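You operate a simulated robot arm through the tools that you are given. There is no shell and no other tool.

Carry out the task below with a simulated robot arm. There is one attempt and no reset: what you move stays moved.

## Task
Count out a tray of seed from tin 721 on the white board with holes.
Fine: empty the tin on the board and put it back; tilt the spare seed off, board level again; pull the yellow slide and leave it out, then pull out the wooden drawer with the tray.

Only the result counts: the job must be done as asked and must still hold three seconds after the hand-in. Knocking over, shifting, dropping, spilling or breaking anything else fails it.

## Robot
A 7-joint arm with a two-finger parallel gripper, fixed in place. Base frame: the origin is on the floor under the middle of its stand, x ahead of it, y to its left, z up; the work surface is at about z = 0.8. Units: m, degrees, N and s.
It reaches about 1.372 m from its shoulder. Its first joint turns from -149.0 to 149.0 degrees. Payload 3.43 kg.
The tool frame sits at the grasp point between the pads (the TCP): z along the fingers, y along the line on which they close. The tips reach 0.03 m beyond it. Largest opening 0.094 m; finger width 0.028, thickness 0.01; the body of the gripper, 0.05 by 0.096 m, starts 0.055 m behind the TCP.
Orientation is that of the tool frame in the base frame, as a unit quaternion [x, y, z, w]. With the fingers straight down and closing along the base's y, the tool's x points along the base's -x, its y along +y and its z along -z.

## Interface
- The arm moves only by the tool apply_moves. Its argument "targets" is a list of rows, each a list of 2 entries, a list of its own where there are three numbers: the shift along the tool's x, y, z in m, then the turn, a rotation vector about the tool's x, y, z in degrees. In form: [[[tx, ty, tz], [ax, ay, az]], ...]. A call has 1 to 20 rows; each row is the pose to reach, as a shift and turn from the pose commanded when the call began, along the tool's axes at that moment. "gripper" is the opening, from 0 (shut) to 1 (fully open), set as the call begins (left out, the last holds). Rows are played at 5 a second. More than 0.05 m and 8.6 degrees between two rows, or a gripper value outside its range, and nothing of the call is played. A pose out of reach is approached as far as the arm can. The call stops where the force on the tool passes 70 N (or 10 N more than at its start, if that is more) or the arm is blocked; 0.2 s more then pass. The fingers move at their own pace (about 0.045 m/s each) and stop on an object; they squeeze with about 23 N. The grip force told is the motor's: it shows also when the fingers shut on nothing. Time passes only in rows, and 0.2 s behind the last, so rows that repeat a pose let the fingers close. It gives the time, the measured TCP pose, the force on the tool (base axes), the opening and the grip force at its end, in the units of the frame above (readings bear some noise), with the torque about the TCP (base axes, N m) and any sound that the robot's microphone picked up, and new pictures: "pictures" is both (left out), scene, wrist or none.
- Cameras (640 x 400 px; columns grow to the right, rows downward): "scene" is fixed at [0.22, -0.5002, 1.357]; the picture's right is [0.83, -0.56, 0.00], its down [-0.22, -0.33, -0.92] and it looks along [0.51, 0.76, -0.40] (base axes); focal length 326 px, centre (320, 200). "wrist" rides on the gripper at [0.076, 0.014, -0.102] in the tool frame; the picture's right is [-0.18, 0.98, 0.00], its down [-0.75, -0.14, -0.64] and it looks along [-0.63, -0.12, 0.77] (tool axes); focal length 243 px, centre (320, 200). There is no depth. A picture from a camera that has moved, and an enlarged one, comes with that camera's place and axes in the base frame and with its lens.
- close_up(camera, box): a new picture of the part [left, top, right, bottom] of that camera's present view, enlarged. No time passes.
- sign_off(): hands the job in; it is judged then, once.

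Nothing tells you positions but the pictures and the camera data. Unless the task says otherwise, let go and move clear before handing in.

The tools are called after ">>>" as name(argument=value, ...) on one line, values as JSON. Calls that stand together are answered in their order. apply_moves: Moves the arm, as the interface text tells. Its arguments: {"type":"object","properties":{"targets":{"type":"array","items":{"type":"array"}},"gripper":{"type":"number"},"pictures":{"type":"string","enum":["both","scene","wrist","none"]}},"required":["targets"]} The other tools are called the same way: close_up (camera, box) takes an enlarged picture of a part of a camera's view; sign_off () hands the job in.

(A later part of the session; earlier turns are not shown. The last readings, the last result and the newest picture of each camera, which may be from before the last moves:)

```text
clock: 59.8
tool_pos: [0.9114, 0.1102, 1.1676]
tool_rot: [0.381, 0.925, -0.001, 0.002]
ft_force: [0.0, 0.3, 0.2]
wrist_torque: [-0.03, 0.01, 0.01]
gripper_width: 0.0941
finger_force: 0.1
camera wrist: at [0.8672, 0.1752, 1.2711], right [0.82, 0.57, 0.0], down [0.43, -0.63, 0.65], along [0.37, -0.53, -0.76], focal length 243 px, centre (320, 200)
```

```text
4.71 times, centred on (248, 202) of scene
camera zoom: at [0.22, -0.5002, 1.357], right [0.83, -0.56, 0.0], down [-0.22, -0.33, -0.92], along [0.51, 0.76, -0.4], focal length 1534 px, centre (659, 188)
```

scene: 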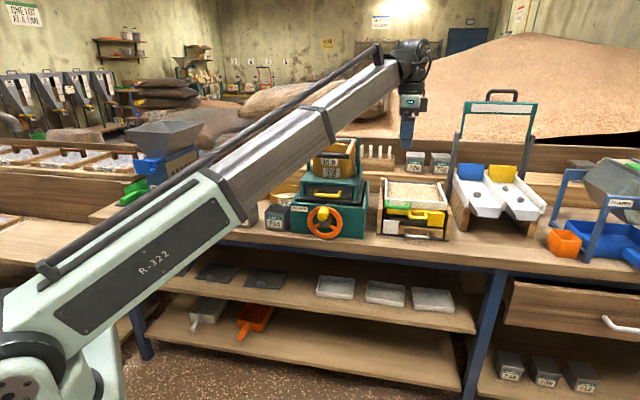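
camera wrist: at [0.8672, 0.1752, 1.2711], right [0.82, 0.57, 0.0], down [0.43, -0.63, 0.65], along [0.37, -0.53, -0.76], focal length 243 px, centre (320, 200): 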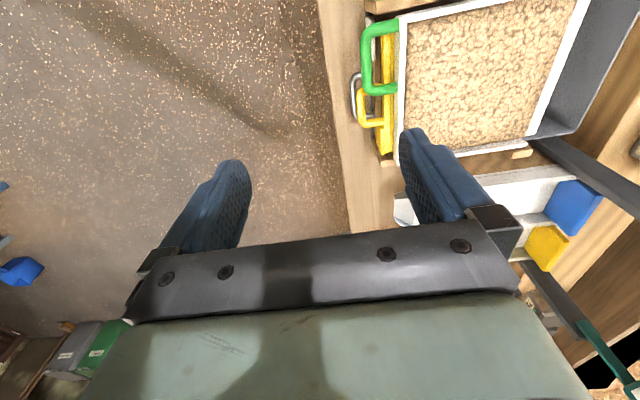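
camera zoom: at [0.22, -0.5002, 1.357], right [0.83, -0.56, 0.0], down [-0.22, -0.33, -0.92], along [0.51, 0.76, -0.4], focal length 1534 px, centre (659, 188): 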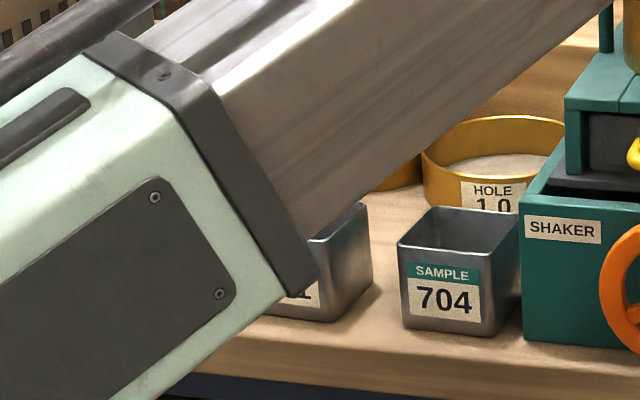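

The board and handles are in view from above-left. I'll zoom in to refine the handle positions before turning the hand horizontal.

>>> close_up(camera="wrist", box=[340, 0, 460, 160])

>>> close_up(camera="wrist", box=[340, 0, 640, 200])

>>> close_up(camera="scene", box=[374, 170, 454, 250])

```text
2.50 times, centred on (400, 80) of wrist
camera zoom: at [0.8672, 0.1752, 1.2711], right [0.82, 0.57, 0.0], down [0.43, -0.63, 0.65], along [0.37, -0.53, -0.76], focal length 606 px, centre (120, 500)
```

zoom: 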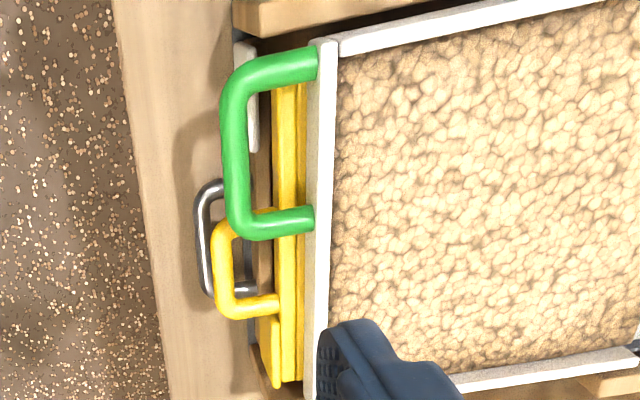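

```text
2.00 times, centred on (490, 100) of wrist
camera zoom: at [0.8672, 0.1752, 1.2711], right [0.82, 0.57, 0.0], down [0.43, -0.63, 0.65], along [0.37, -0.53, -0.76], focal length 485 px, centre (-20, 400)
```

zoom: 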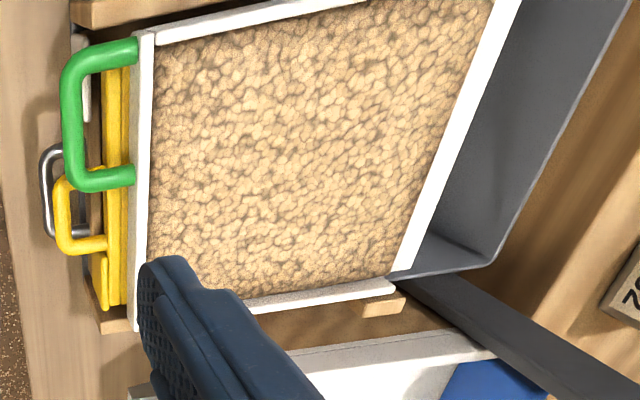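

```text
5.00 times, centred on (414, 210) of scene
camera zoom: at [0.22, -0.5002, 1.357], right [0.83, -0.56, 0.0], down [-0.22, -0.33, -0.92], along [0.51, 0.76, -0.4], focal length 1630 px, centre (-150, 150)
```

zoom: 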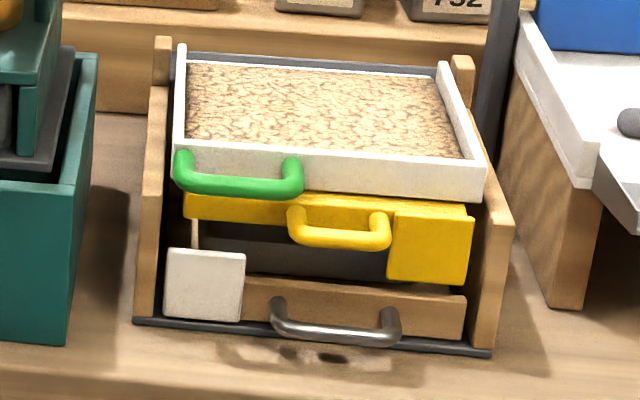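

The handle positions agree with my earlier triangulation: green bar q≈0.784, yellow 0.777, metal 0.772. I'll turn the hand horizontal in front of the board with the fingers half open, at a safe distance.

>>> apply_moves(targets=[[[0, -0.005, 0.016], [-7.5, 0, 0]], [[0, -0.01, 0.033], [-15, 0, 0]], [[0, -0.015, 0.05], [-22.5, 0, 0]], [[0, -0.02, 0.067], [-30, 0, 0]], [[0, -0.025, 0.084], [-37.5, 0, 0]], [[0, -0.03, 0.101], [-45, 0, 0]], [[0, -0.035, 0.118], [-52.5, 0, 0]], [[0, -0.04, 0.135], [-60, 0, 0]], [[0, -0.045, 0.152], [-67.5, 0, 0]], [[0, -0.05, 0.169], [-75, 0, 0]], [[0, -0.056, 0.186], [-82.5, 0, 0]], [[0, -0.062, 0.203], [-90, 0, 0]], [[0, -0.062, 0.218], [-90, 0, 0]], [[0, -0.062, 0.218], [-90, 0, 0]]], gripper=0.5)

>>> close_up(camera="scene", box=[350, 150, 470, 260])

```text
clock: 62.8
tool_pos: [0.8668, 0.0662, 0.952]
tool_rot: [0.268, 0.655, 0.652, 0.272]
ft_force: [0.3, -0.2, -0.1]
wrist_torque: [0.01, 0.01, 0.0]
gripper_width: 0.0475
finger_force: 0.0
camera wrist: at [0.7414, 0.0479, 0.9663], right [0.13, -0.12, 0.98], down [0.08, -0.99, -0.14], along [0.99, 0.1, -0.12], focal length 243 px, centre (320, 200)
```

scene: 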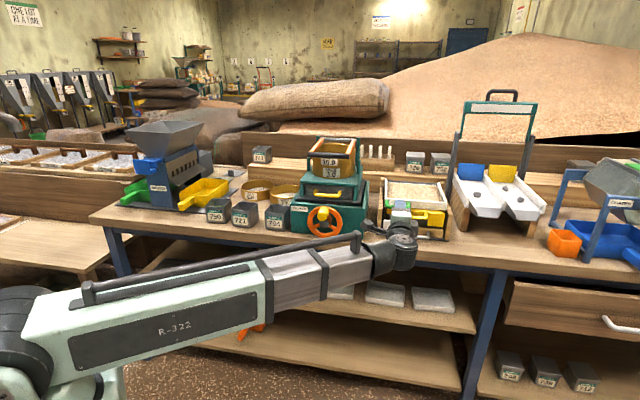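
wrist: 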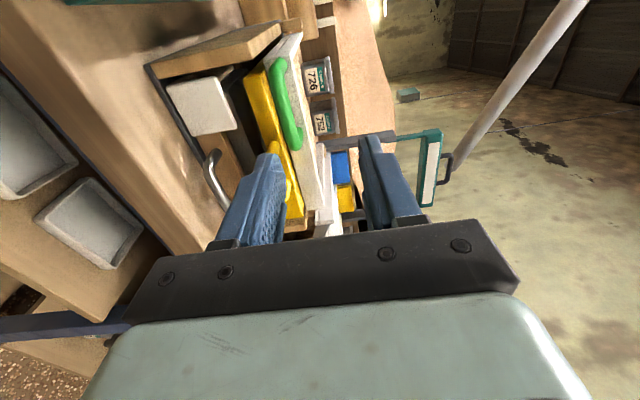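

```text
3.64 times, centred on (410, 205) of scene
camera zoom: at [0.22, -0.5002, 1.357], right [0.83, -0.56, 0.0], down [-0.22, -0.33, -0.92], along [0.51, 0.76, -0.4], focal length 1185 px, centre (-7, 182)
```

zoom: 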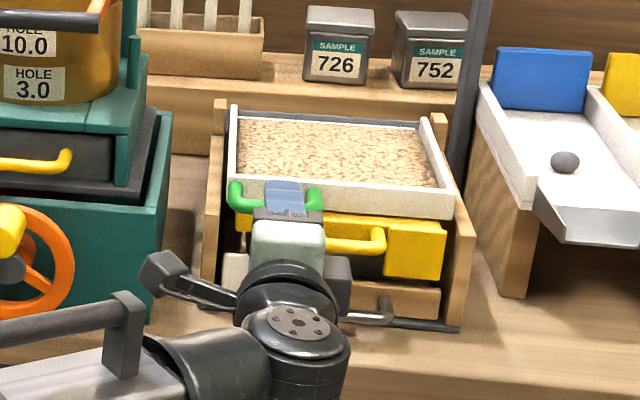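

The hand is horizontal in front of the green handle. I'll zoom the wrist view to check the alignment and the mechanism details.

>>> close_up(camera="wrist", box=[140, 10, 400, 240])

>>> close_up(camera="wrist", box=[150, 20, 330, 140])

```text
1.74 times, centred on (270, 125) of wrist
camera zoom: at [0.7414, 0.0479, 0.9663], right [0.13, -0.12, 0.98], down [0.08, -0.99, -0.14], along [0.99, 0.1, -0.12], focal length 422 px, centre (407, 330)
```

zoom: 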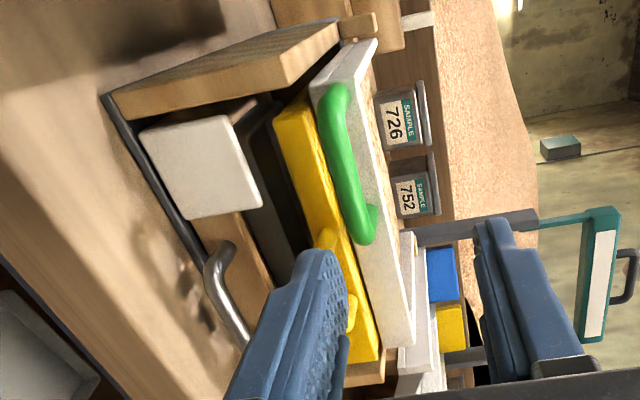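

```text
3.33 times, centred on (240, 80) of wrist
camera zoom: at [0.7414, 0.0479, 0.9663], right [0.13, -0.12, 0.98], down [0.08, -0.99, -0.14], along [0.99, 0.1, -0.12], focal length 809 px, centre (587, 600)
```

zoom: 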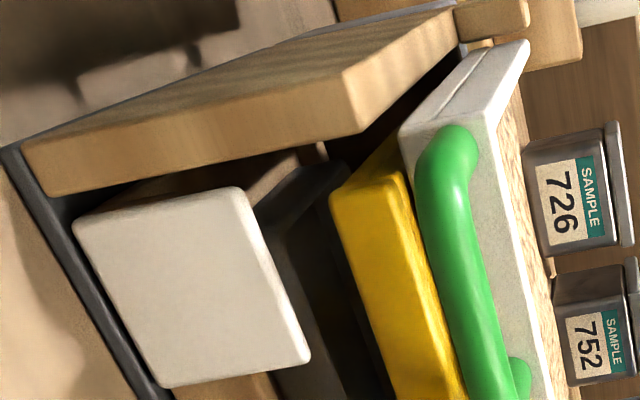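

Alignment looks right. I'll lower to the bar's height and advance part way, then check.

>>> apply_moves(targets=[[[0, -0.016, 0.01], [0, 0, 0]], [[0, -0.032, 0.03], [0, 0, 0]], [[0, -0.033, 0.055], [0, 0, 0]], [[0, -0.033, 0.075], [0, 0, 0]], [[0, -0.033, 0.075], [0, 0, 0]]])

>>> close_up(camera="scene", box=[370, 160, 450, 240])

>>> close_up(camera="wrist", box=[180, 40, 460, 240])

```text
clock: 64.0
tool_pos: [0.92, 0.1188, 0.9168]
tool_rot: [0.268, 0.655, 0.652, 0.271]
ft_force: [-0.5, -1.4, -0.2]
wrist_torque: [0.0, 0.0, 0.03]
gripper_width: 0.047
finger_force: 0.1
camera wrist: at [0.7944, 0.1009, 0.9325], right [0.13, -0.12, 0.98], down [0.08, -0.99, -0.14], along [0.99, 0.1, -0.12], focal length 243 px, centre (320, 200)
```

scene: 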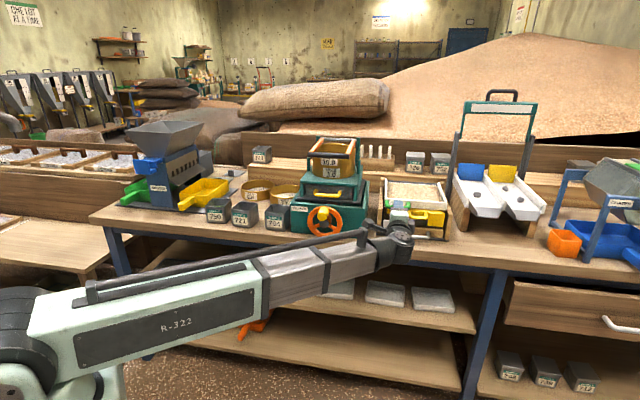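
wrist: 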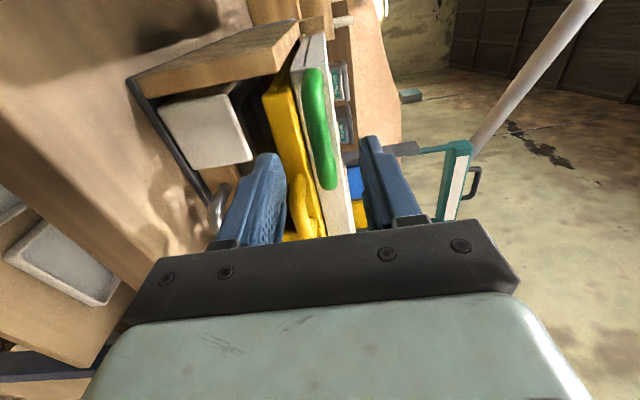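

```text
5.00 times, centred on (410, 200) of scene
camera zoom: at [0.22, -0.5002, 1.357], right [0.83, -0.56, 0.0], down [-0.22, -0.33, -0.92], along [0.51, 0.76, -0.4], focal length 1630 px, centre (-130, 200)
```

zoom: 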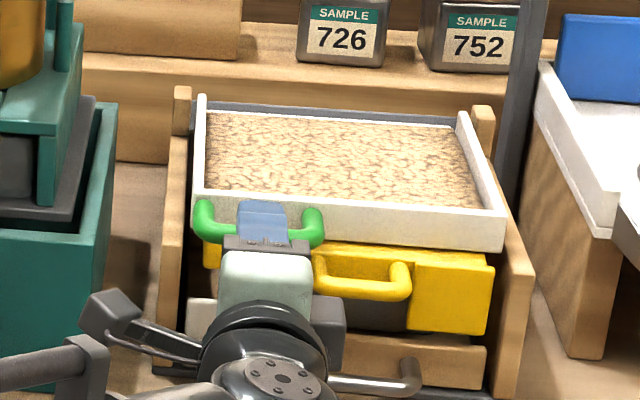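

```text
2.00 times, centred on (320, 140) of wrist
camera zoom: at [0.7944, 0.1009, 0.9325], right [0.13, -0.12, 0.98], down [0.08, -0.99, -0.14], along [0.99, 0.1, -0.12], focal length 485 px, centre (320, 320)
```

zoom: 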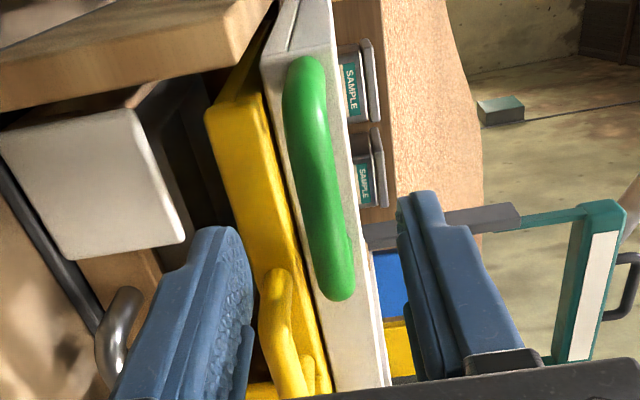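

The green bar is centred between the fingers, so I'll advance to it and close.

>>> apply_moves(targets=[[[0, 0.001, 0.015], [0, 0, 0]], [[0, 0.001, 0.028], [0, 0, 0]], [[0, 0.001, 0.034], [0, 0, 0]], [[0, 0.001, 0.034], [0, 0, 0]]])

>>> close_up(camera="wrist", box=[180, 40, 460, 240])

>>> close_up(camera="scene", box=[370, 160, 450, 240])

```text
clock: 65.0
tool_pos: [0.9455, 0.143, 0.9184]
tool_rot: [0.269, 0.655, 0.652, 0.271]
ft_force: [-0.9, 0.0, -0.2]
wrist_torque: [0.01, 0.02, 0.02]
gripper_width: 0.0469
finger_force: 0.1
camera wrist: at [0.8188, 0.1243, 0.9342], right [0.13, -0.12, 0.98], down [0.08, -0.99, -0.14], along [0.99, 0.1, -0.12], focal length 243 px, centre (320, 200)
```

scene: 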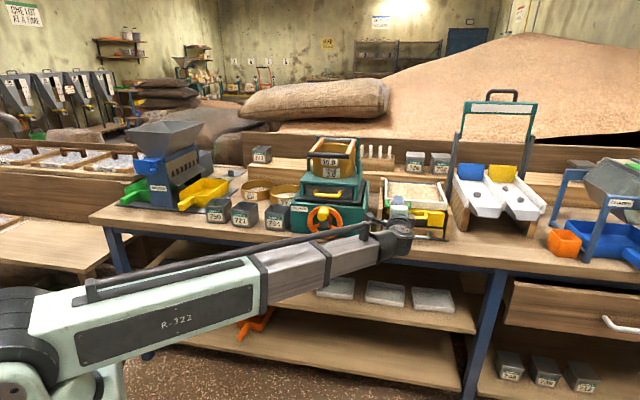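
wrist: 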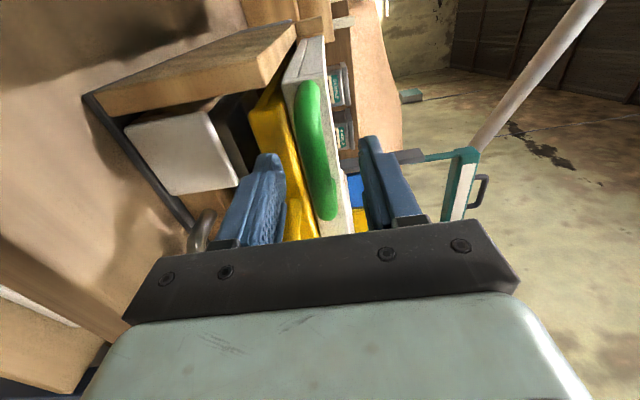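

```text
2.00 times, centred on (320, 140) of wrist
camera zoom: at [0.8188, 0.1243, 0.9342], right [0.13, -0.12, 0.98], down [0.08, -0.99, -0.14], along [0.99, 0.1, -0.12], focal length 485 px, centre (320, 320)
```

zoom: 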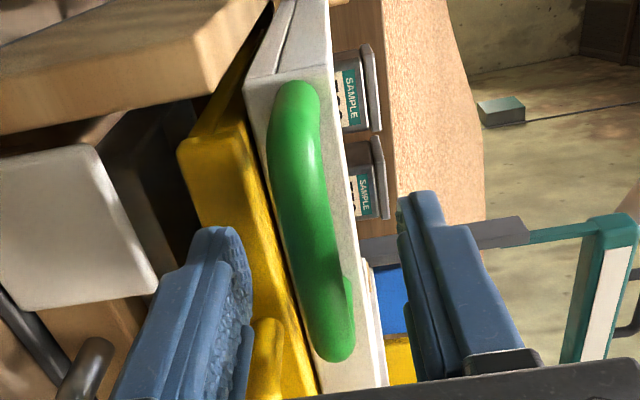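

```text
5.00 times, centred on (410, 200) of scene
camera zoom: at [0.22, -0.5002, 1.357], right [0.83, -0.56, 0.0], down [-0.22, -0.33, -0.92], along [0.51, 0.76, -0.4], focal length 1630 px, centre (-130, 200)
```

zoom: 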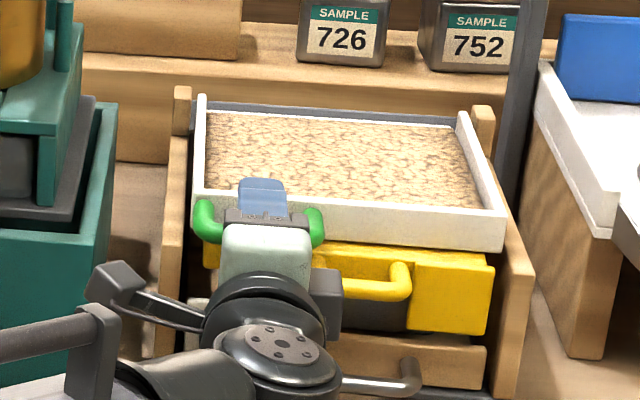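

The fingers straddle the green bar with no contact force, so I'll close on it.

>>> apply_moves(targets=[[[0, 0, 0], [0, 0, 0]], [[0, 0, 0], [0, 0, 0]], [[0, 0, 0], [0, 0, 0]], [[0, 0, 0], [0, 0, 0]], [[0, 0, 0], [0, 0, 0]]], gripper=0)

>>> close_up(camera="wrist", box=[180, 40, 460, 240])

```text
clock: 66.2
tool_pos: [0.9457, 0.144, 0.9183]
tool_rot: [0.268, 0.655, 0.652, 0.272]
ft_force: [-1.7, 1.2, -2.9]
wrist_torque: [0.28, 0.5, -0.04]
gripper_width: 0.0134
finger_force: 45.5
camera wrist: at [0.8188, 0.1242, 0.9342], right [0.13, -0.12, 0.98], down [0.08, -0.99, -0.14], along [0.99, 0.1, -0.12], focal length 243 px, centre (320, 200)
```

scene: 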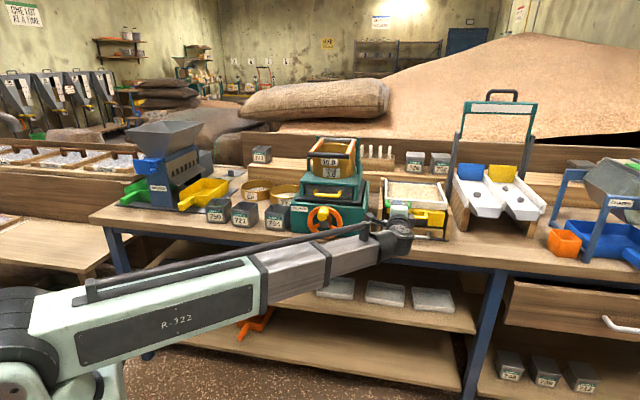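
wrist: 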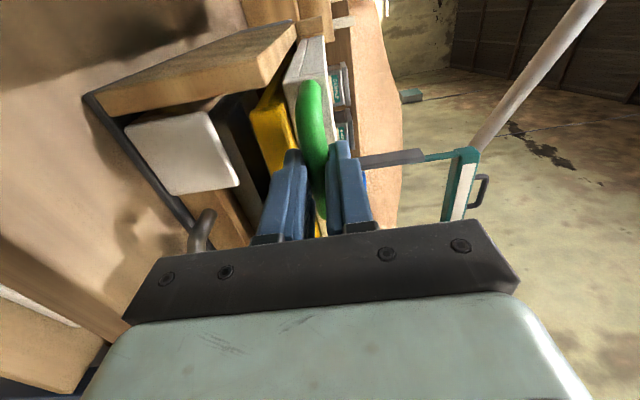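

```text
2.00 times, centred on (320, 140) of wrist
camera zoom: at [0.8188, 0.1242, 0.9342], right [0.13, -0.12, 0.98], down [0.08, -0.99, -0.14], along [0.99, 0.1, -0.12], focal length 485 px, centre (320, 320)
```

zoom: 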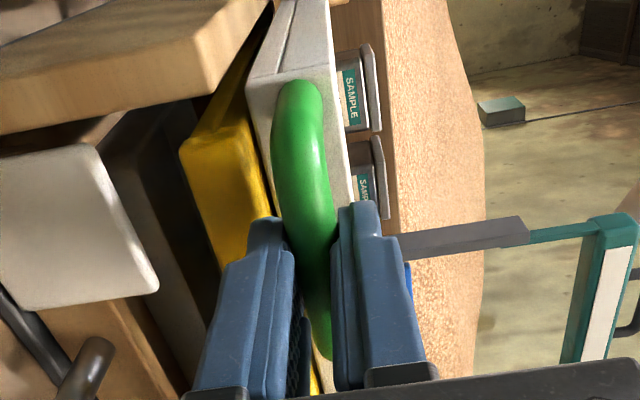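

The gripper holds the green bar at 0.013 m. I'll raise the board along an arc about its rear hinge, which I estimate at q≈1.0, starting with 10° while watching forces.

>>> apply_moves(targets=[[[0, 0.005, 0.0001], [1.25, 0, 0]], [[0, 0.01, 0.0003], [2.5, 0, 0]], [[0, 0.015, 0.0006], [3.75, 0, 0]], [[0, 0.02, 0.0011], [5, 0, 0]], [[0, 0.025, 0.0017], [6.25, 0, 0]], [[0, 0.03, 0.0024], [7.5, 0, 0]], [[0, 0.035, 0.0032], [8.75, 0, 0]], [[0, 0.0399, 0.004], [10, 0, 0]], [[0, 0.0399, 0.004], [10, 0, 0]]])

>>> close_up(camera="scene", box=[360, 140, 470, 250])

```text
clock: 68.2
tool_pos: [0.9484, 0.1477, 0.9576]
tool_rot: [0.291, 0.71, 0.592, 0.247]
ft_force: [7.0, 10.1, -5.9]
wrist_torque: [0.37, 0.58, 0.76]
gripper_width: 0.0135
finger_force: 45.1
camera wrist: at [0.8251, 0.1305, 0.9905], right [0.25, 0.0, 0.97], down [0.07, -1.0, -0.02], along [0.97, 0.07, -0.25], focal length 243 px, centre (320, 200)
```

scene: 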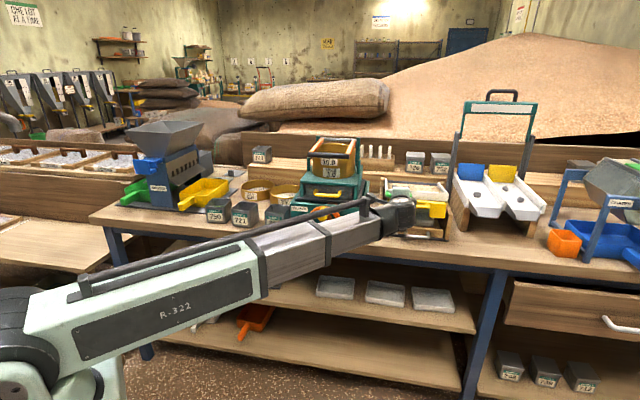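
wrist: 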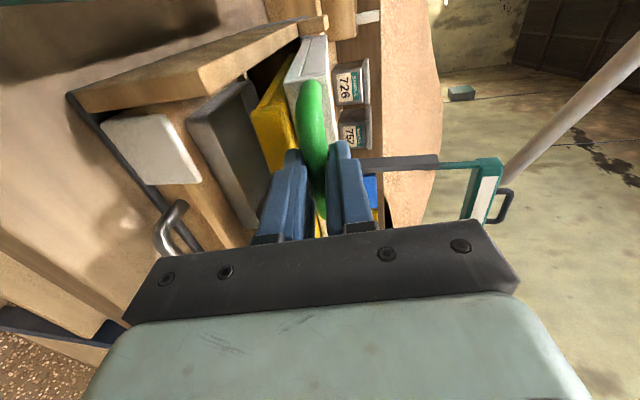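

```text
3.64 times, centred on (415, 195) of scene
camera zoom: at [0.22, -0.5002, 1.357], right [0.83, -0.56, 0.0], down [-0.22, -0.33, -0.92], along [0.51, 0.76, -0.4], focal length 1185 px, centre (-26, 218)
```

zoom: 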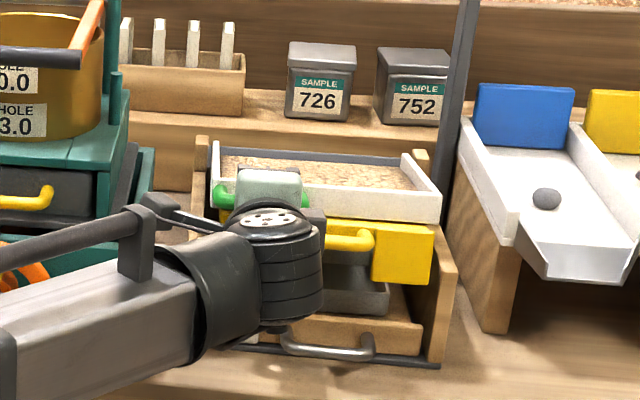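

The board and slide rise together as one unit. The 12 N pull inward suggests the hinge is a little lower than I assumed, so I'll adjust the arc and continue to 20°.

>>> apply_moves(targets=[[[0, 0.005, 0.0025], [1.25, 0, 0]], [[0, 0.01, 0.004], [2.5, 0, 0]], [[0, 0.015, 0.005], [3.75, 0, 0]], [[0, 0.02, 0.0063], [5, 0, 0]], [[0, 0.025, 0.0076], [6.25, 0, 0]], [[0, 0.03, 0.0091], [7.5, 0, 0]], [[0, 0.035, 0.0107], [8.75, 0, 0]], [[0, 0.0397, 0.0123], [10, 0, 0]], [[0, 0.0397, 0.0123], [10, 0, 0]]])

>>> close_up(camera="scene", box=[360, 140, 470, 250])

```text
clock: 70.2
tool_pos: [0.9607, 0.1593, 0.9963]
tool_rot: [0.312, 0.757, 0.528, 0.222]
ft_force: [-28.9, -36.2, 15.8]
wrist_torque: [0.43, 0.43, -0.21]
gripper_width: 0.0136
finger_force: 45.3
camera wrist: at [0.8418, 0.1474, 1.0454], right [0.36, 0.11, 0.92], down [0.07, -0.99, 0.09], along [0.93, 0.03, -0.37], focal length 243 px, centre (320, 200)
```

scene: 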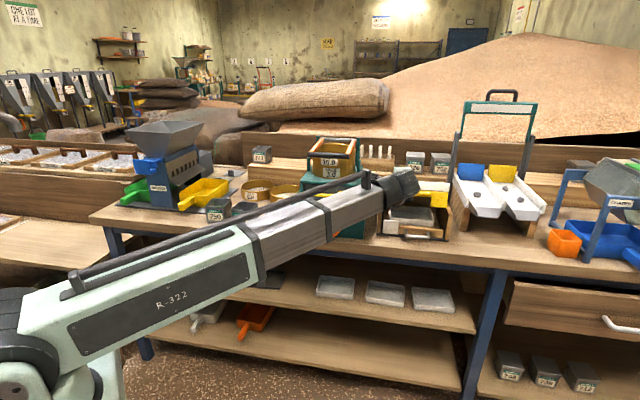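
wrist: 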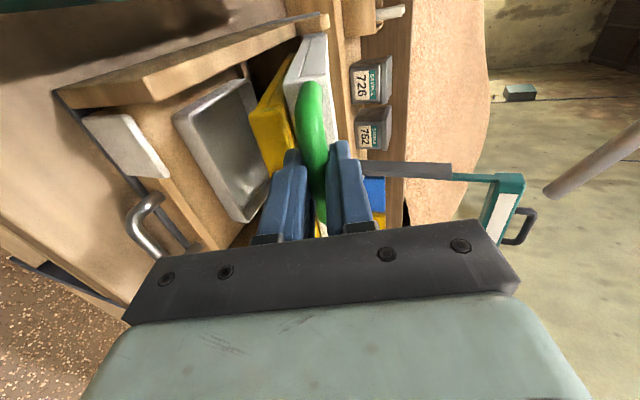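

```text
3.64 times, centred on (415, 195) of scene
camera zoom: at [0.22, -0.5002, 1.357], right [0.83, -0.56, 0.0], down [-0.22, -0.33, -0.92], along [0.51, 0.76, -0.4], focal length 1185 px, centre (-26, 218)
```

zoom: 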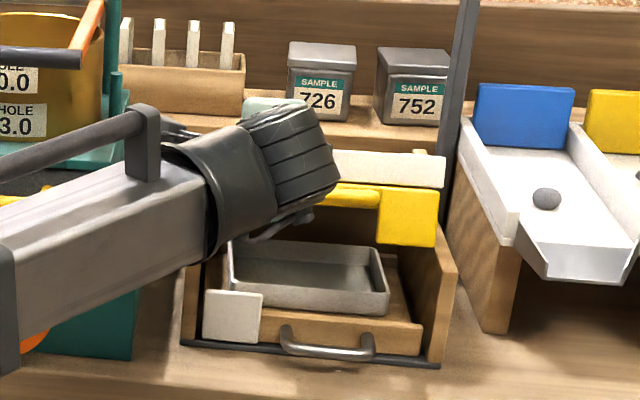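

The forces fit a hinge at about q=1.0, z=0.907, so I'll correct the arc and continue to 35°. The drawer tray now shows below.

>>> apply_moves(targets=[[[0, -0.0008, -0.0054], [0, 0, 0]], [[0, 0.0043, -0.0051], [1.25, 0, 0]], [[0, 0.0093, -0.0047], [2.5, 0, 0]], [[0, 0.0192, -0.0036], [5, 0, 0]], [[0, 0.0292, -0.002], [7.5, 0, 0]], [[0, 0.0389, 0], [10, 0, 0]], [[0, 0.0389, 0], [10, 0, 0]]])

>>> close_up(camera="scene", box=[360, 120, 470, 250])

```text
clock: 71.8
tool_pos: [0.9717, 0.1689, 1.0309]
tool_rot: [0.329, 0.802, 0.46, 0.192]
ft_force: [21.2, 1.3, -13.1]
wrist_torque: [0.26, 0.36, -0.05]
gripper_width: 0.0136
finger_force: 45.0
camera wrist: at [0.8608, 0.1662, 1.0955], right [0.48, 0.22, 0.85], down [0.09, -0.97, 0.2], along [0.87, -0.02, -0.48], focal length 243 px, centre (320, 200)
```

scene: 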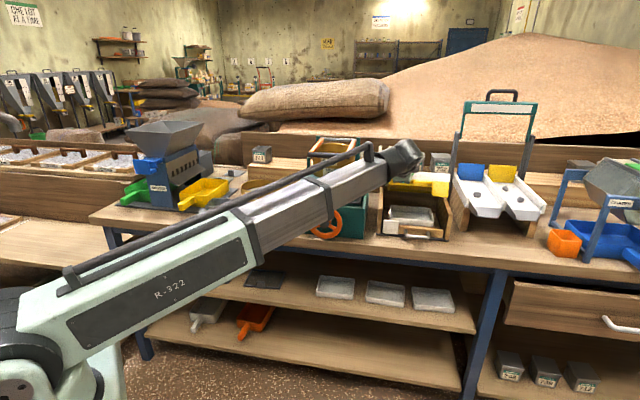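
wrist: 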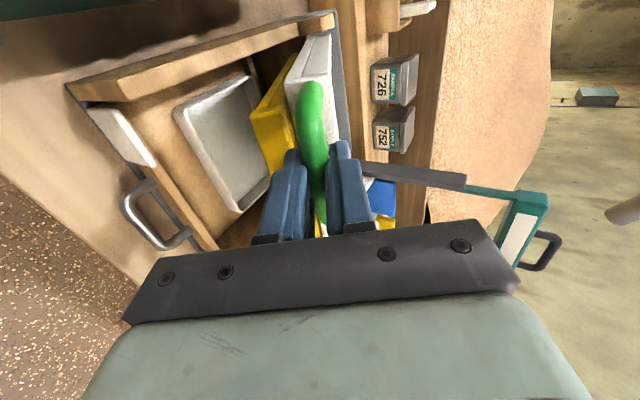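

```text
3.08 times, centred on (415, 185) of scene
camera zoom: at [0.22, -0.5002, 1.357], right [0.83, -0.56, 0.0], down [-0.22, -0.33, -0.92], along [0.51, 0.76, -0.4], focal length 1003 px, centre (28, 246)
```

zoom: 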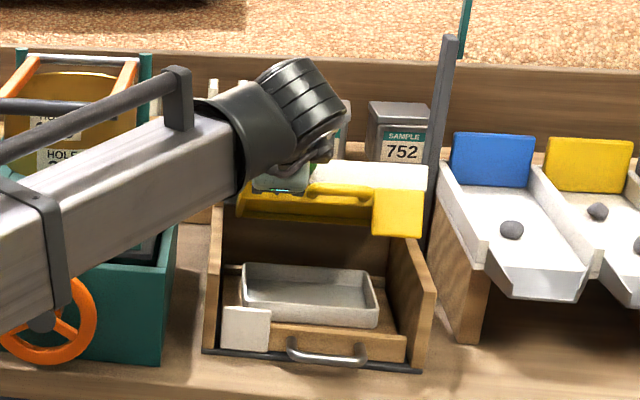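

The board is at about 30° with modest forces. I'll go a bit further, to about 37°, and hold so the spare seed runs off the back.

>>> apply_moves(targets=[[[0, 0.007, 0.001], [1.75, 0, 0]], [[0, 0.0145, 0.002], [3.5, 0, 0]], [[0, 0.0218, 0.0034], [5.25, 0, 0]], [[0, 0.029, 0.0048], [7, 0, 0]], [[0, 0.029, 0.0048], [7, 0, 0]], [[0, 0.029, 0.0048], [7, 0, 0]], [[0, 0.029, 0.0048], [7, 0, 0]], [[0, 0.029, 0.0048], [7, 0, 0]], [[0, 0.029, 0.0048], [7, 0, 0]]])

>>> close_up(camera="scene", box=[360, 120, 470, 250])

>>> close_up(camera="wrist", box=[220, 0, 420, 160])

```text
clock: 73.8
tool_pos: [0.9842, 0.1825, 1.0561]
tool_rot: [0.341, 0.827, 0.411, 0.173]
ft_force: [3.4, -23.3, 9.7]
wrist_torque: [0.09, 0.09, -0.68]
gripper_width: 0.0135
finger_force: 44.9
camera wrist: at [0.8782, 0.1841, 1.1292], right [0.54, 0.29, 0.79], down [0.11, -0.95, 0.28], along [0.83, -0.07, -0.55], focal length 243 px, centre (320, 200)
```

scene: 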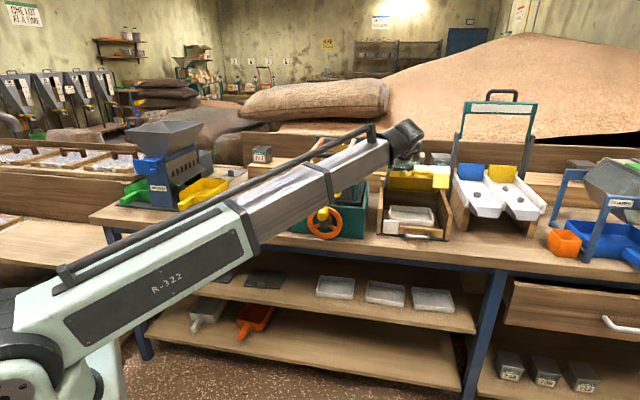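
wrist: 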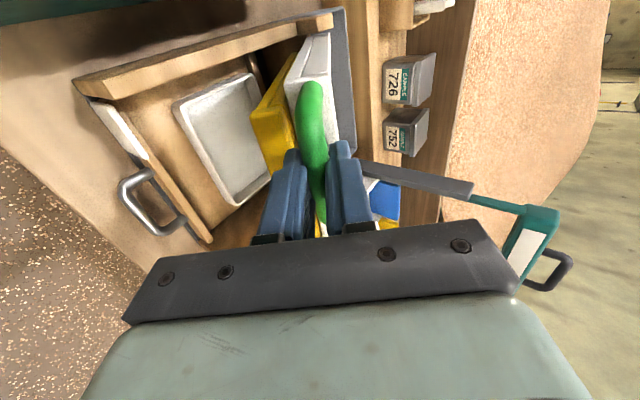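

```text
3.08 times, centred on (415, 185) of scene
camera zoom: at [0.22, -0.5002, 1.357], right [0.83, -0.56, 0.0], down [-0.22, -0.33, -0.92], along [0.51, 0.76, -0.4], focal length 1003 px, centre (28, 246)
```

zoom: 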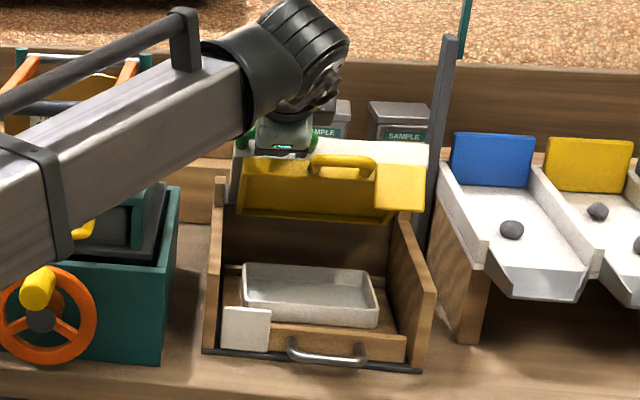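

```text
2.50 times, centred on (320, 80) of wrist
camera zoom: at [0.8782, 0.1841, 1.1292], right [0.54, 0.29, 0.79], down [0.11, -0.95, 0.28], along [0.83, -0.07, -0.55], focal length 606 px, centre (320, 500)
```

zoom: 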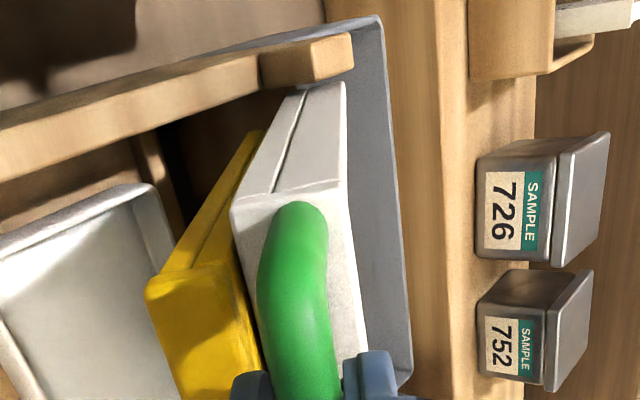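

The board is at about 37° with the rear edge over the trough. I'll nudge to about 43° to be sure the spares leave, then check.

>>> apply_moves(targets=[[[-0.0005, 0.0055, -0.0005], [1.5, 0, 0]], [[-0.001, 0.0112, 0], [3, 0, 0]], [[-0.0015, 0.017, 0.0004], [4.5, 0, 0]], [[-0.002, 0.0228, 0.0008], [6, 0, 0]], [[-0.002, 0.0228, 0.0008], [6, 0, 0]], [[-0.002, 0.0228, 0.0008], [6, 0, 0]], [[-0.002, 0.0228, 0.0008], [6, 0, 0]], [[-0.002, 0.0228, 0.0008], [6, 0, 0]]])

>>> close_up(camera="scene", box=[360, 120, 470, 250])

>>> close_up(camera="wrist", box=[220, 0, 420, 160])

```text
clock: 75.1
tool_pos: [0.9904, 0.1881, 1.0642]
tool_rot: [0.35, 0.853, 0.357, 0.149]
ft_force: [-2.5, -9.6, -4.4]
wrist_torque: [0.41, 0.66, 0.08]
gripper_width: 0.014
finger_force: 45.1
stopped in row 6: the force on the tool passed its limit at 72 N (the readings are from after the stop); the commanded pose is now the measured one
camera wrist: at [0.8914, 0.1967, 1.1478], right [0.61, 0.36, 0.7], down [0.14, -0.92, 0.35], along [0.78, -0.12, -0.62], focal length 243 px, centre (320, 200)
```

scene: 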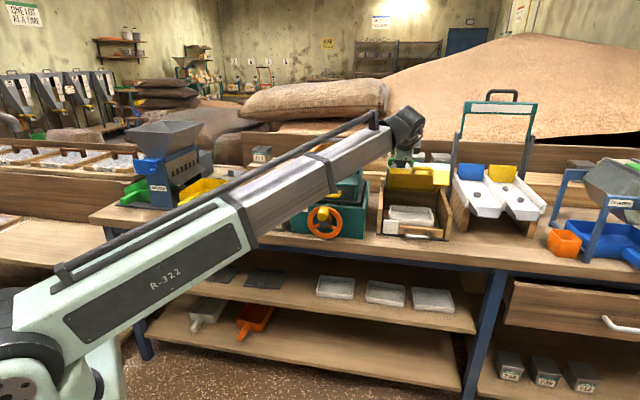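
wrist: 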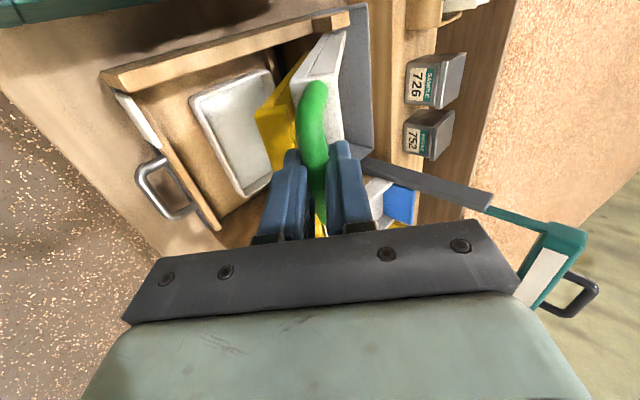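

```text
3.08 times, centred on (415, 185) of scene
camera zoom: at [0.22, -0.5002, 1.357], right [0.83, -0.56, 0.0], down [-0.22, -0.33, -0.92], along [0.51, 0.76, -0.4], focal length 1003 px, centre (28, 246)
```

zoom: 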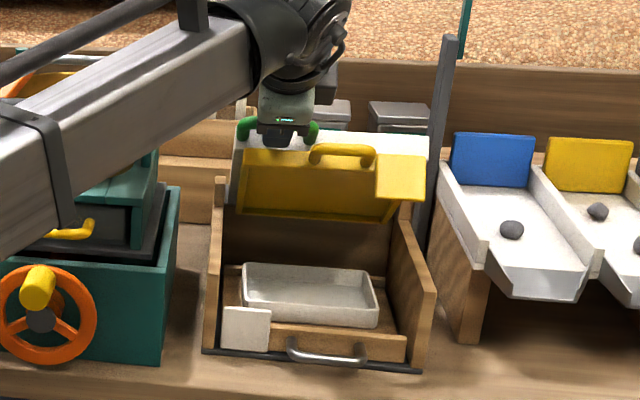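

```text
2.50 times, centred on (320, 80) of wrist
camera zoom: at [0.8914, 0.1967, 1.1478], right [0.61, 0.36, 0.7], down [0.14, -0.92, 0.35], along [0.78, -0.12, -0.62], focal length 606 px, centre (320, 500)
```

zoom: 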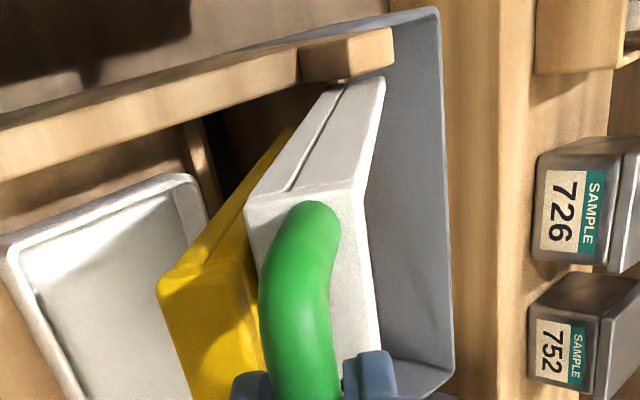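

The board met its stop near 40°. I'll now lower it back down the same arc gently to near level.

>>> apply_moves(targets=[[[0, -0.0108, 0.0003], [-2.7, 0, 0]], [[0, -0.0216, 0.0006], [-5.5, 0, 0]], [[0, -0.0315, 0.002], [-8.2, 0, 0]], [[0, -0.0415, 0.0037], [-11, 0, 0]], [[0, -0.0512, 0.006], [-13.8, 0, 0]], [[0, -0.0609, 0.0084], [-16.6, 0, 0]], [[0, -0.0704, 0.0116], [-19.4, 0, 0]], [[0, -0.0799, 0.015], [-22.2, 0, 0]], [[0, -0.0892, 0.0189], [-25, 0, 0]], [[0, -0.0984, 0.023], [-27.7, 0, 0]], [[0, -0.1073, 0.0278], [-30.5, 0, 0]], [[0, -0.1161, 0.0327], [-33.3, 0, 0]], [[0, -0.1245, 0.0381], [-36, 0, 0]], [[0, -0.1327, 0.0439], [-38.8, 0, 0]], [[0, -0.1407, 0.0499], [-41.6, 0, 0]], [[0, -0.1407, 0.0499], [-41.6, 0, 0]]])

>>> close_up(camera="scene", box=[360, 140, 470, 250])

```text
clock: 78.5
tool_pos: [0.9479, 0.1441, 0.9284]
tool_rot: [0.272, 0.671, 0.637, 0.263]
ft_force: [27.3, 34.7, -7.2]
wrist_torque: [0.33, 0.35, 0.23]
gripper_width: 0.0133
finger_force: 45.1
camera wrist: at [0.822, 0.1261, 0.9494], right [0.16, -0.09, 0.98], down [0.08, -0.99, -0.11], along [0.98, 0.1, -0.15], focal length 243 px, centre (320, 200)
```

scene: 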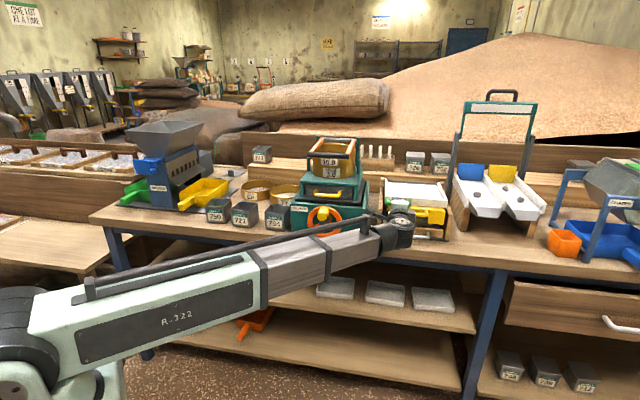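
wrist: 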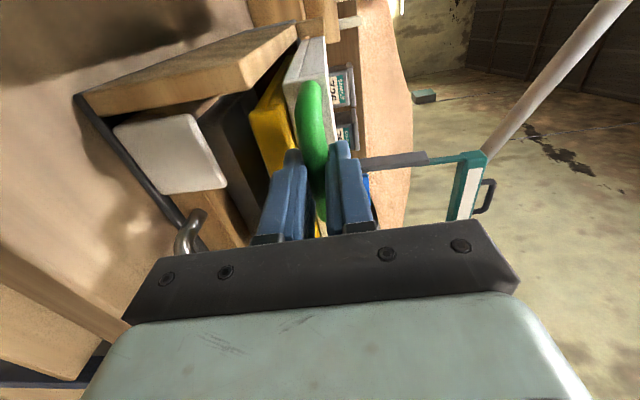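

```text
3.64 times, centred on (415, 195) of scene
camera zoom: at [0.22, -0.5002, 1.357], right [0.83, -0.56, 0.0], down [-0.22, -0.33, -0.92], along [0.51, 0.76, -0.4], focal length 1185 px, centre (-26, 218)
```

zoom: 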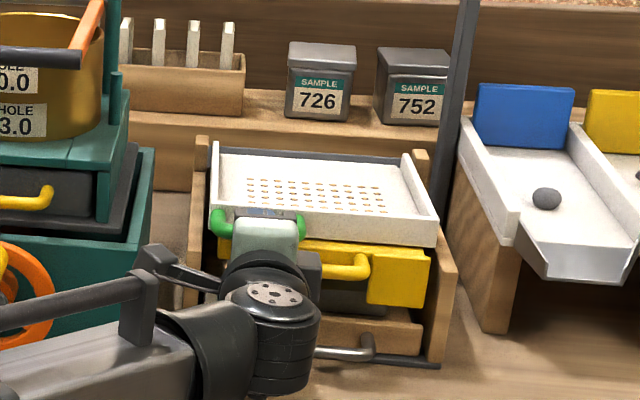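

The board is clean, with seeds sitting only in the holes. I'll relieve the inward pull and lower the last 2–3° to level.

>>> apply_moves(targets=[[[0, 0, 0.003], [0, 0, 0]], [[0, -0.0025, 0.004], [-0.7, 0, 0]], [[0, -0.005, 0.0045], [-1.4, 0, 0]], [[0, -0.0075, 0.0045], [-2.1, 0, 0]], [[0, -0.0095, 0.0045], [-2.8, 0, 0]], [[0, -0.0095, 0.0045], [-2.8, 0, 0]]])

>>> close_up(camera="scene", box=[360, 140, 470, 250])

>>> close_up(camera="wrist", box=[180, 20, 460, 240])

```text
clock: 79.9
tool_pos: [0.946, 0.1451, 0.9216]
tool_rot: [0.267, 0.654, 0.654, 0.27]
ft_force: [-35.7, -24.5, -0.3]
wrist_torque: [0.29, 0.32, -0.53]
gripper_width: 0.0136
finger_force: 44.9
camera wrist: at [0.8211, 0.1253, 0.937], right [0.13, -0.13, 0.98], down [0.08, -0.99, -0.14], along [0.99, 0.1, -0.11], focal length 243 px, centre (320, 200)
```

scene: 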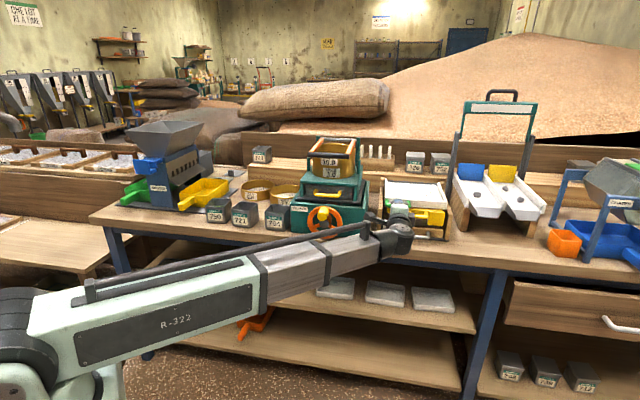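
wrist: 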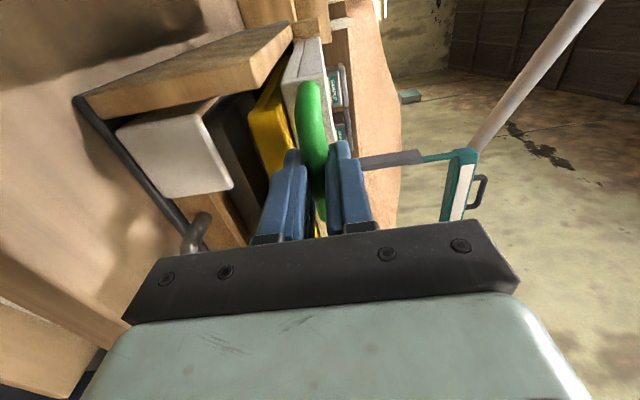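

```text
3.64 times, centred on (415, 195) of scene
camera zoom: at [0.22, -0.5002, 1.357], right [0.83, -0.56, 0.0], down [-0.22, -0.33, -0.92], along [0.51, 0.76, -0.4], focal length 1185 px, centre (-26, 218)
```

zoom: 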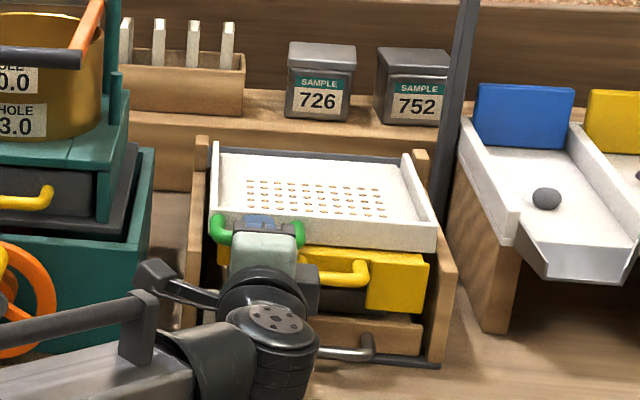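

```text
1.82 times, centred on (320, 130) of wrist
camera zoom: at [0.8211, 0.1253, 0.937], right [0.13, -0.13, 0.98], down [0.08, -0.99, -0.14], along [0.99, 0.1, -0.11], focal length 441 px, centre (320, 327)
```

zoom: 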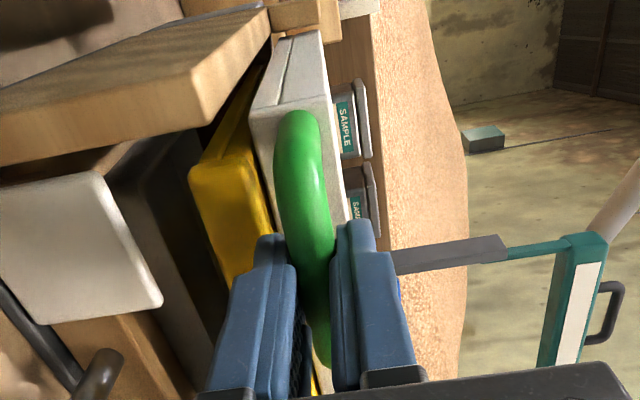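

The board is almost level, with the hand now pressing slightly inward. I'll back off 4 mm in q and lower the last 3–4 mm.

>>> apply_moves(targets=[[[0, 0, -0.0025], [0, 0, 0]], [[0, -0.0015, -0.0045], [0, 0, 0]], [[0, -0.003, -0.0045], [0, 0, 0]], [[0, -0.0035, -0.0045], [0, 0, 0]], [[0, -0.0035, -0.0045], [0, 0, 0]]])

>>> close_up(camera="scene", box=[374, 174, 454, 224])

```text
clock: 81.1
tool_pos: [0.9481, 0.1443, 0.9184]
tool_rot: [0.267, 0.654, 0.654, 0.27]
ft_force: [6.8, 6.3, 8.9]
wrist_torque: [0.4, 0.17, 1.13]
gripper_width: 0.0133
finger_force: 44.4
camera wrist: at [0.8211, 0.1249, 0.9327], right [0.13, -0.13, 0.98], down [0.09, -0.99, -0.14], along [0.99, 0.1, -0.11], focal length 243 px, centre (320, 200)
```

scene: 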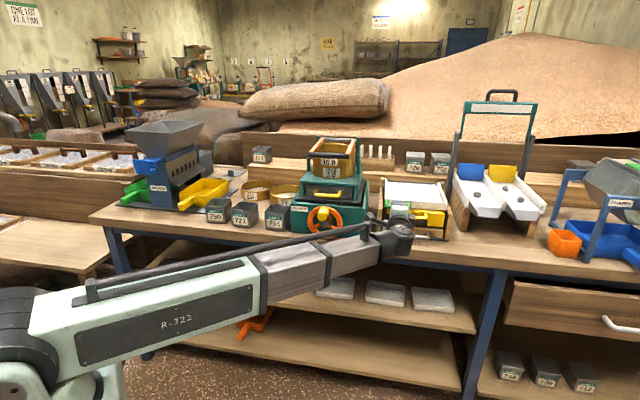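
wrist: 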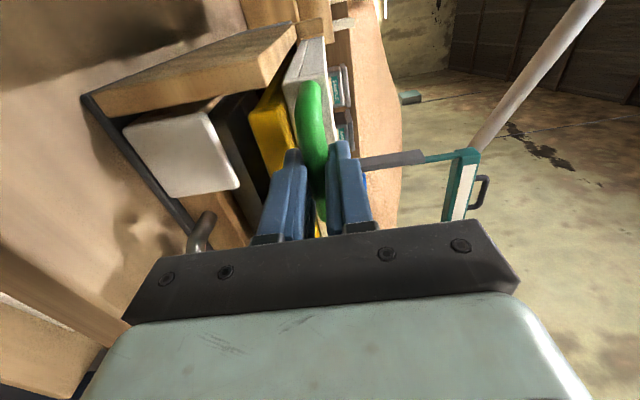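

```text
8.00 times, centred on (414, 199) of scene
camera zoom: at [0.22, -0.5002, 1.357], right [0.83, -0.56, 0.0], down [-0.22, -0.33, -0.92], along [0.51, 0.76, -0.4], focal length 2607 px, centre (-432, 208)
```

zoom: 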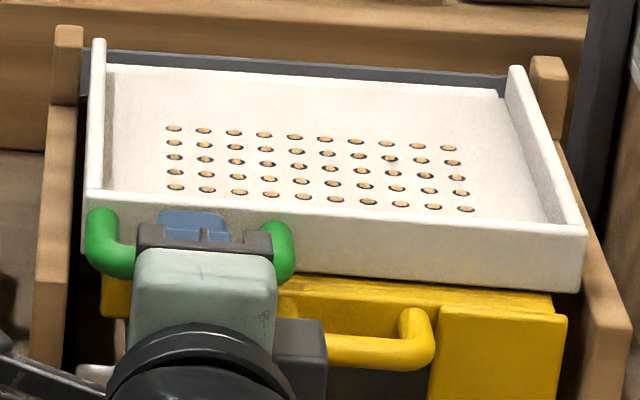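

The board is level again, matching its original outline, with a seed in every hole. I'll release the green handle and back away.

>>> apply_moves(targets=[[[0, 0, 0], [0, 0, 0]], [[0, 0, 0], [0, 0, 0]], [[0, 0, 0], [0, 0, 0]], [[0, 0, -0.02], [0, 0, 0]], [[0, 0, -0.05], [0, 0, 0]], [[0, 0, -0.075], [0, 0, 0]], [[0, 0, -0.075], [0, 0, 0]]], gripper=0.5)

>>> close_up(camera="scene", box=[374, 174, 454, 244])

```text
clock: 82.7
tool_pos: [0.8942, 0.092, 0.9161]
tool_rot: [0.266, 0.655, 0.653, 0.27]
ft_force: [0.3, 0.3, 0.7]
wrist_torque: [0.01, 0.03, -0.06]
gripper_width: 0.0467
finger_force: 0.1
camera wrist: at [0.768, 0.0721, 0.9321], right [0.13, -0.13, 0.98], down [0.09, -0.99, -0.14], along [0.99, 0.1, -0.11], focal length 243 px, centre (320, 200)
```

scene: 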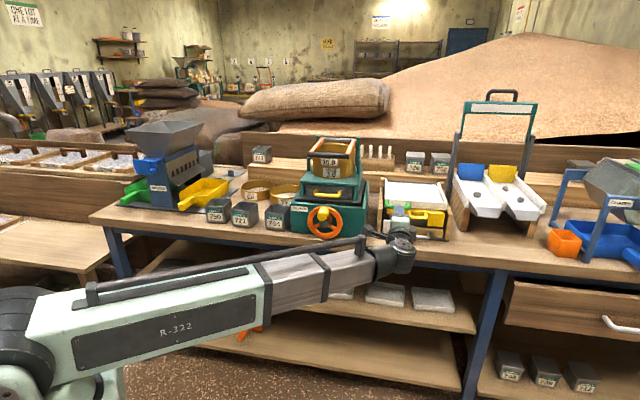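
wrist: 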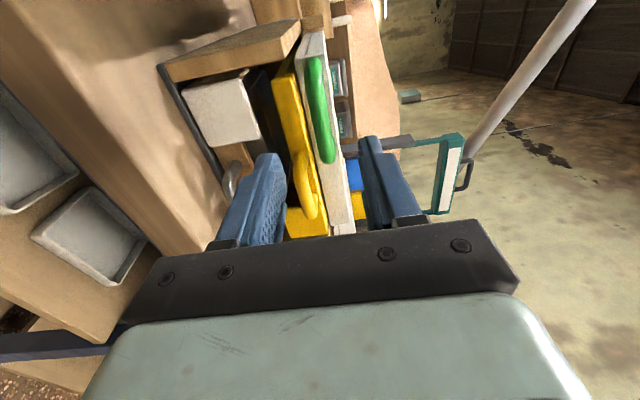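

```text
5.71 times, centred on (414, 209) of scene
camera zoom: at [0.22, -0.5002, 1.357], right [0.83, -0.56, 0.0], down [-0.22, -0.33, -0.92], along [0.51, 0.76, -0.4], focal length 1862 px, centre (-217, 149)
```

zoom: 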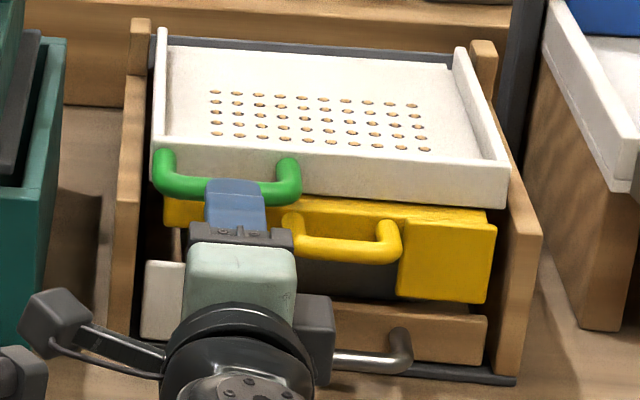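

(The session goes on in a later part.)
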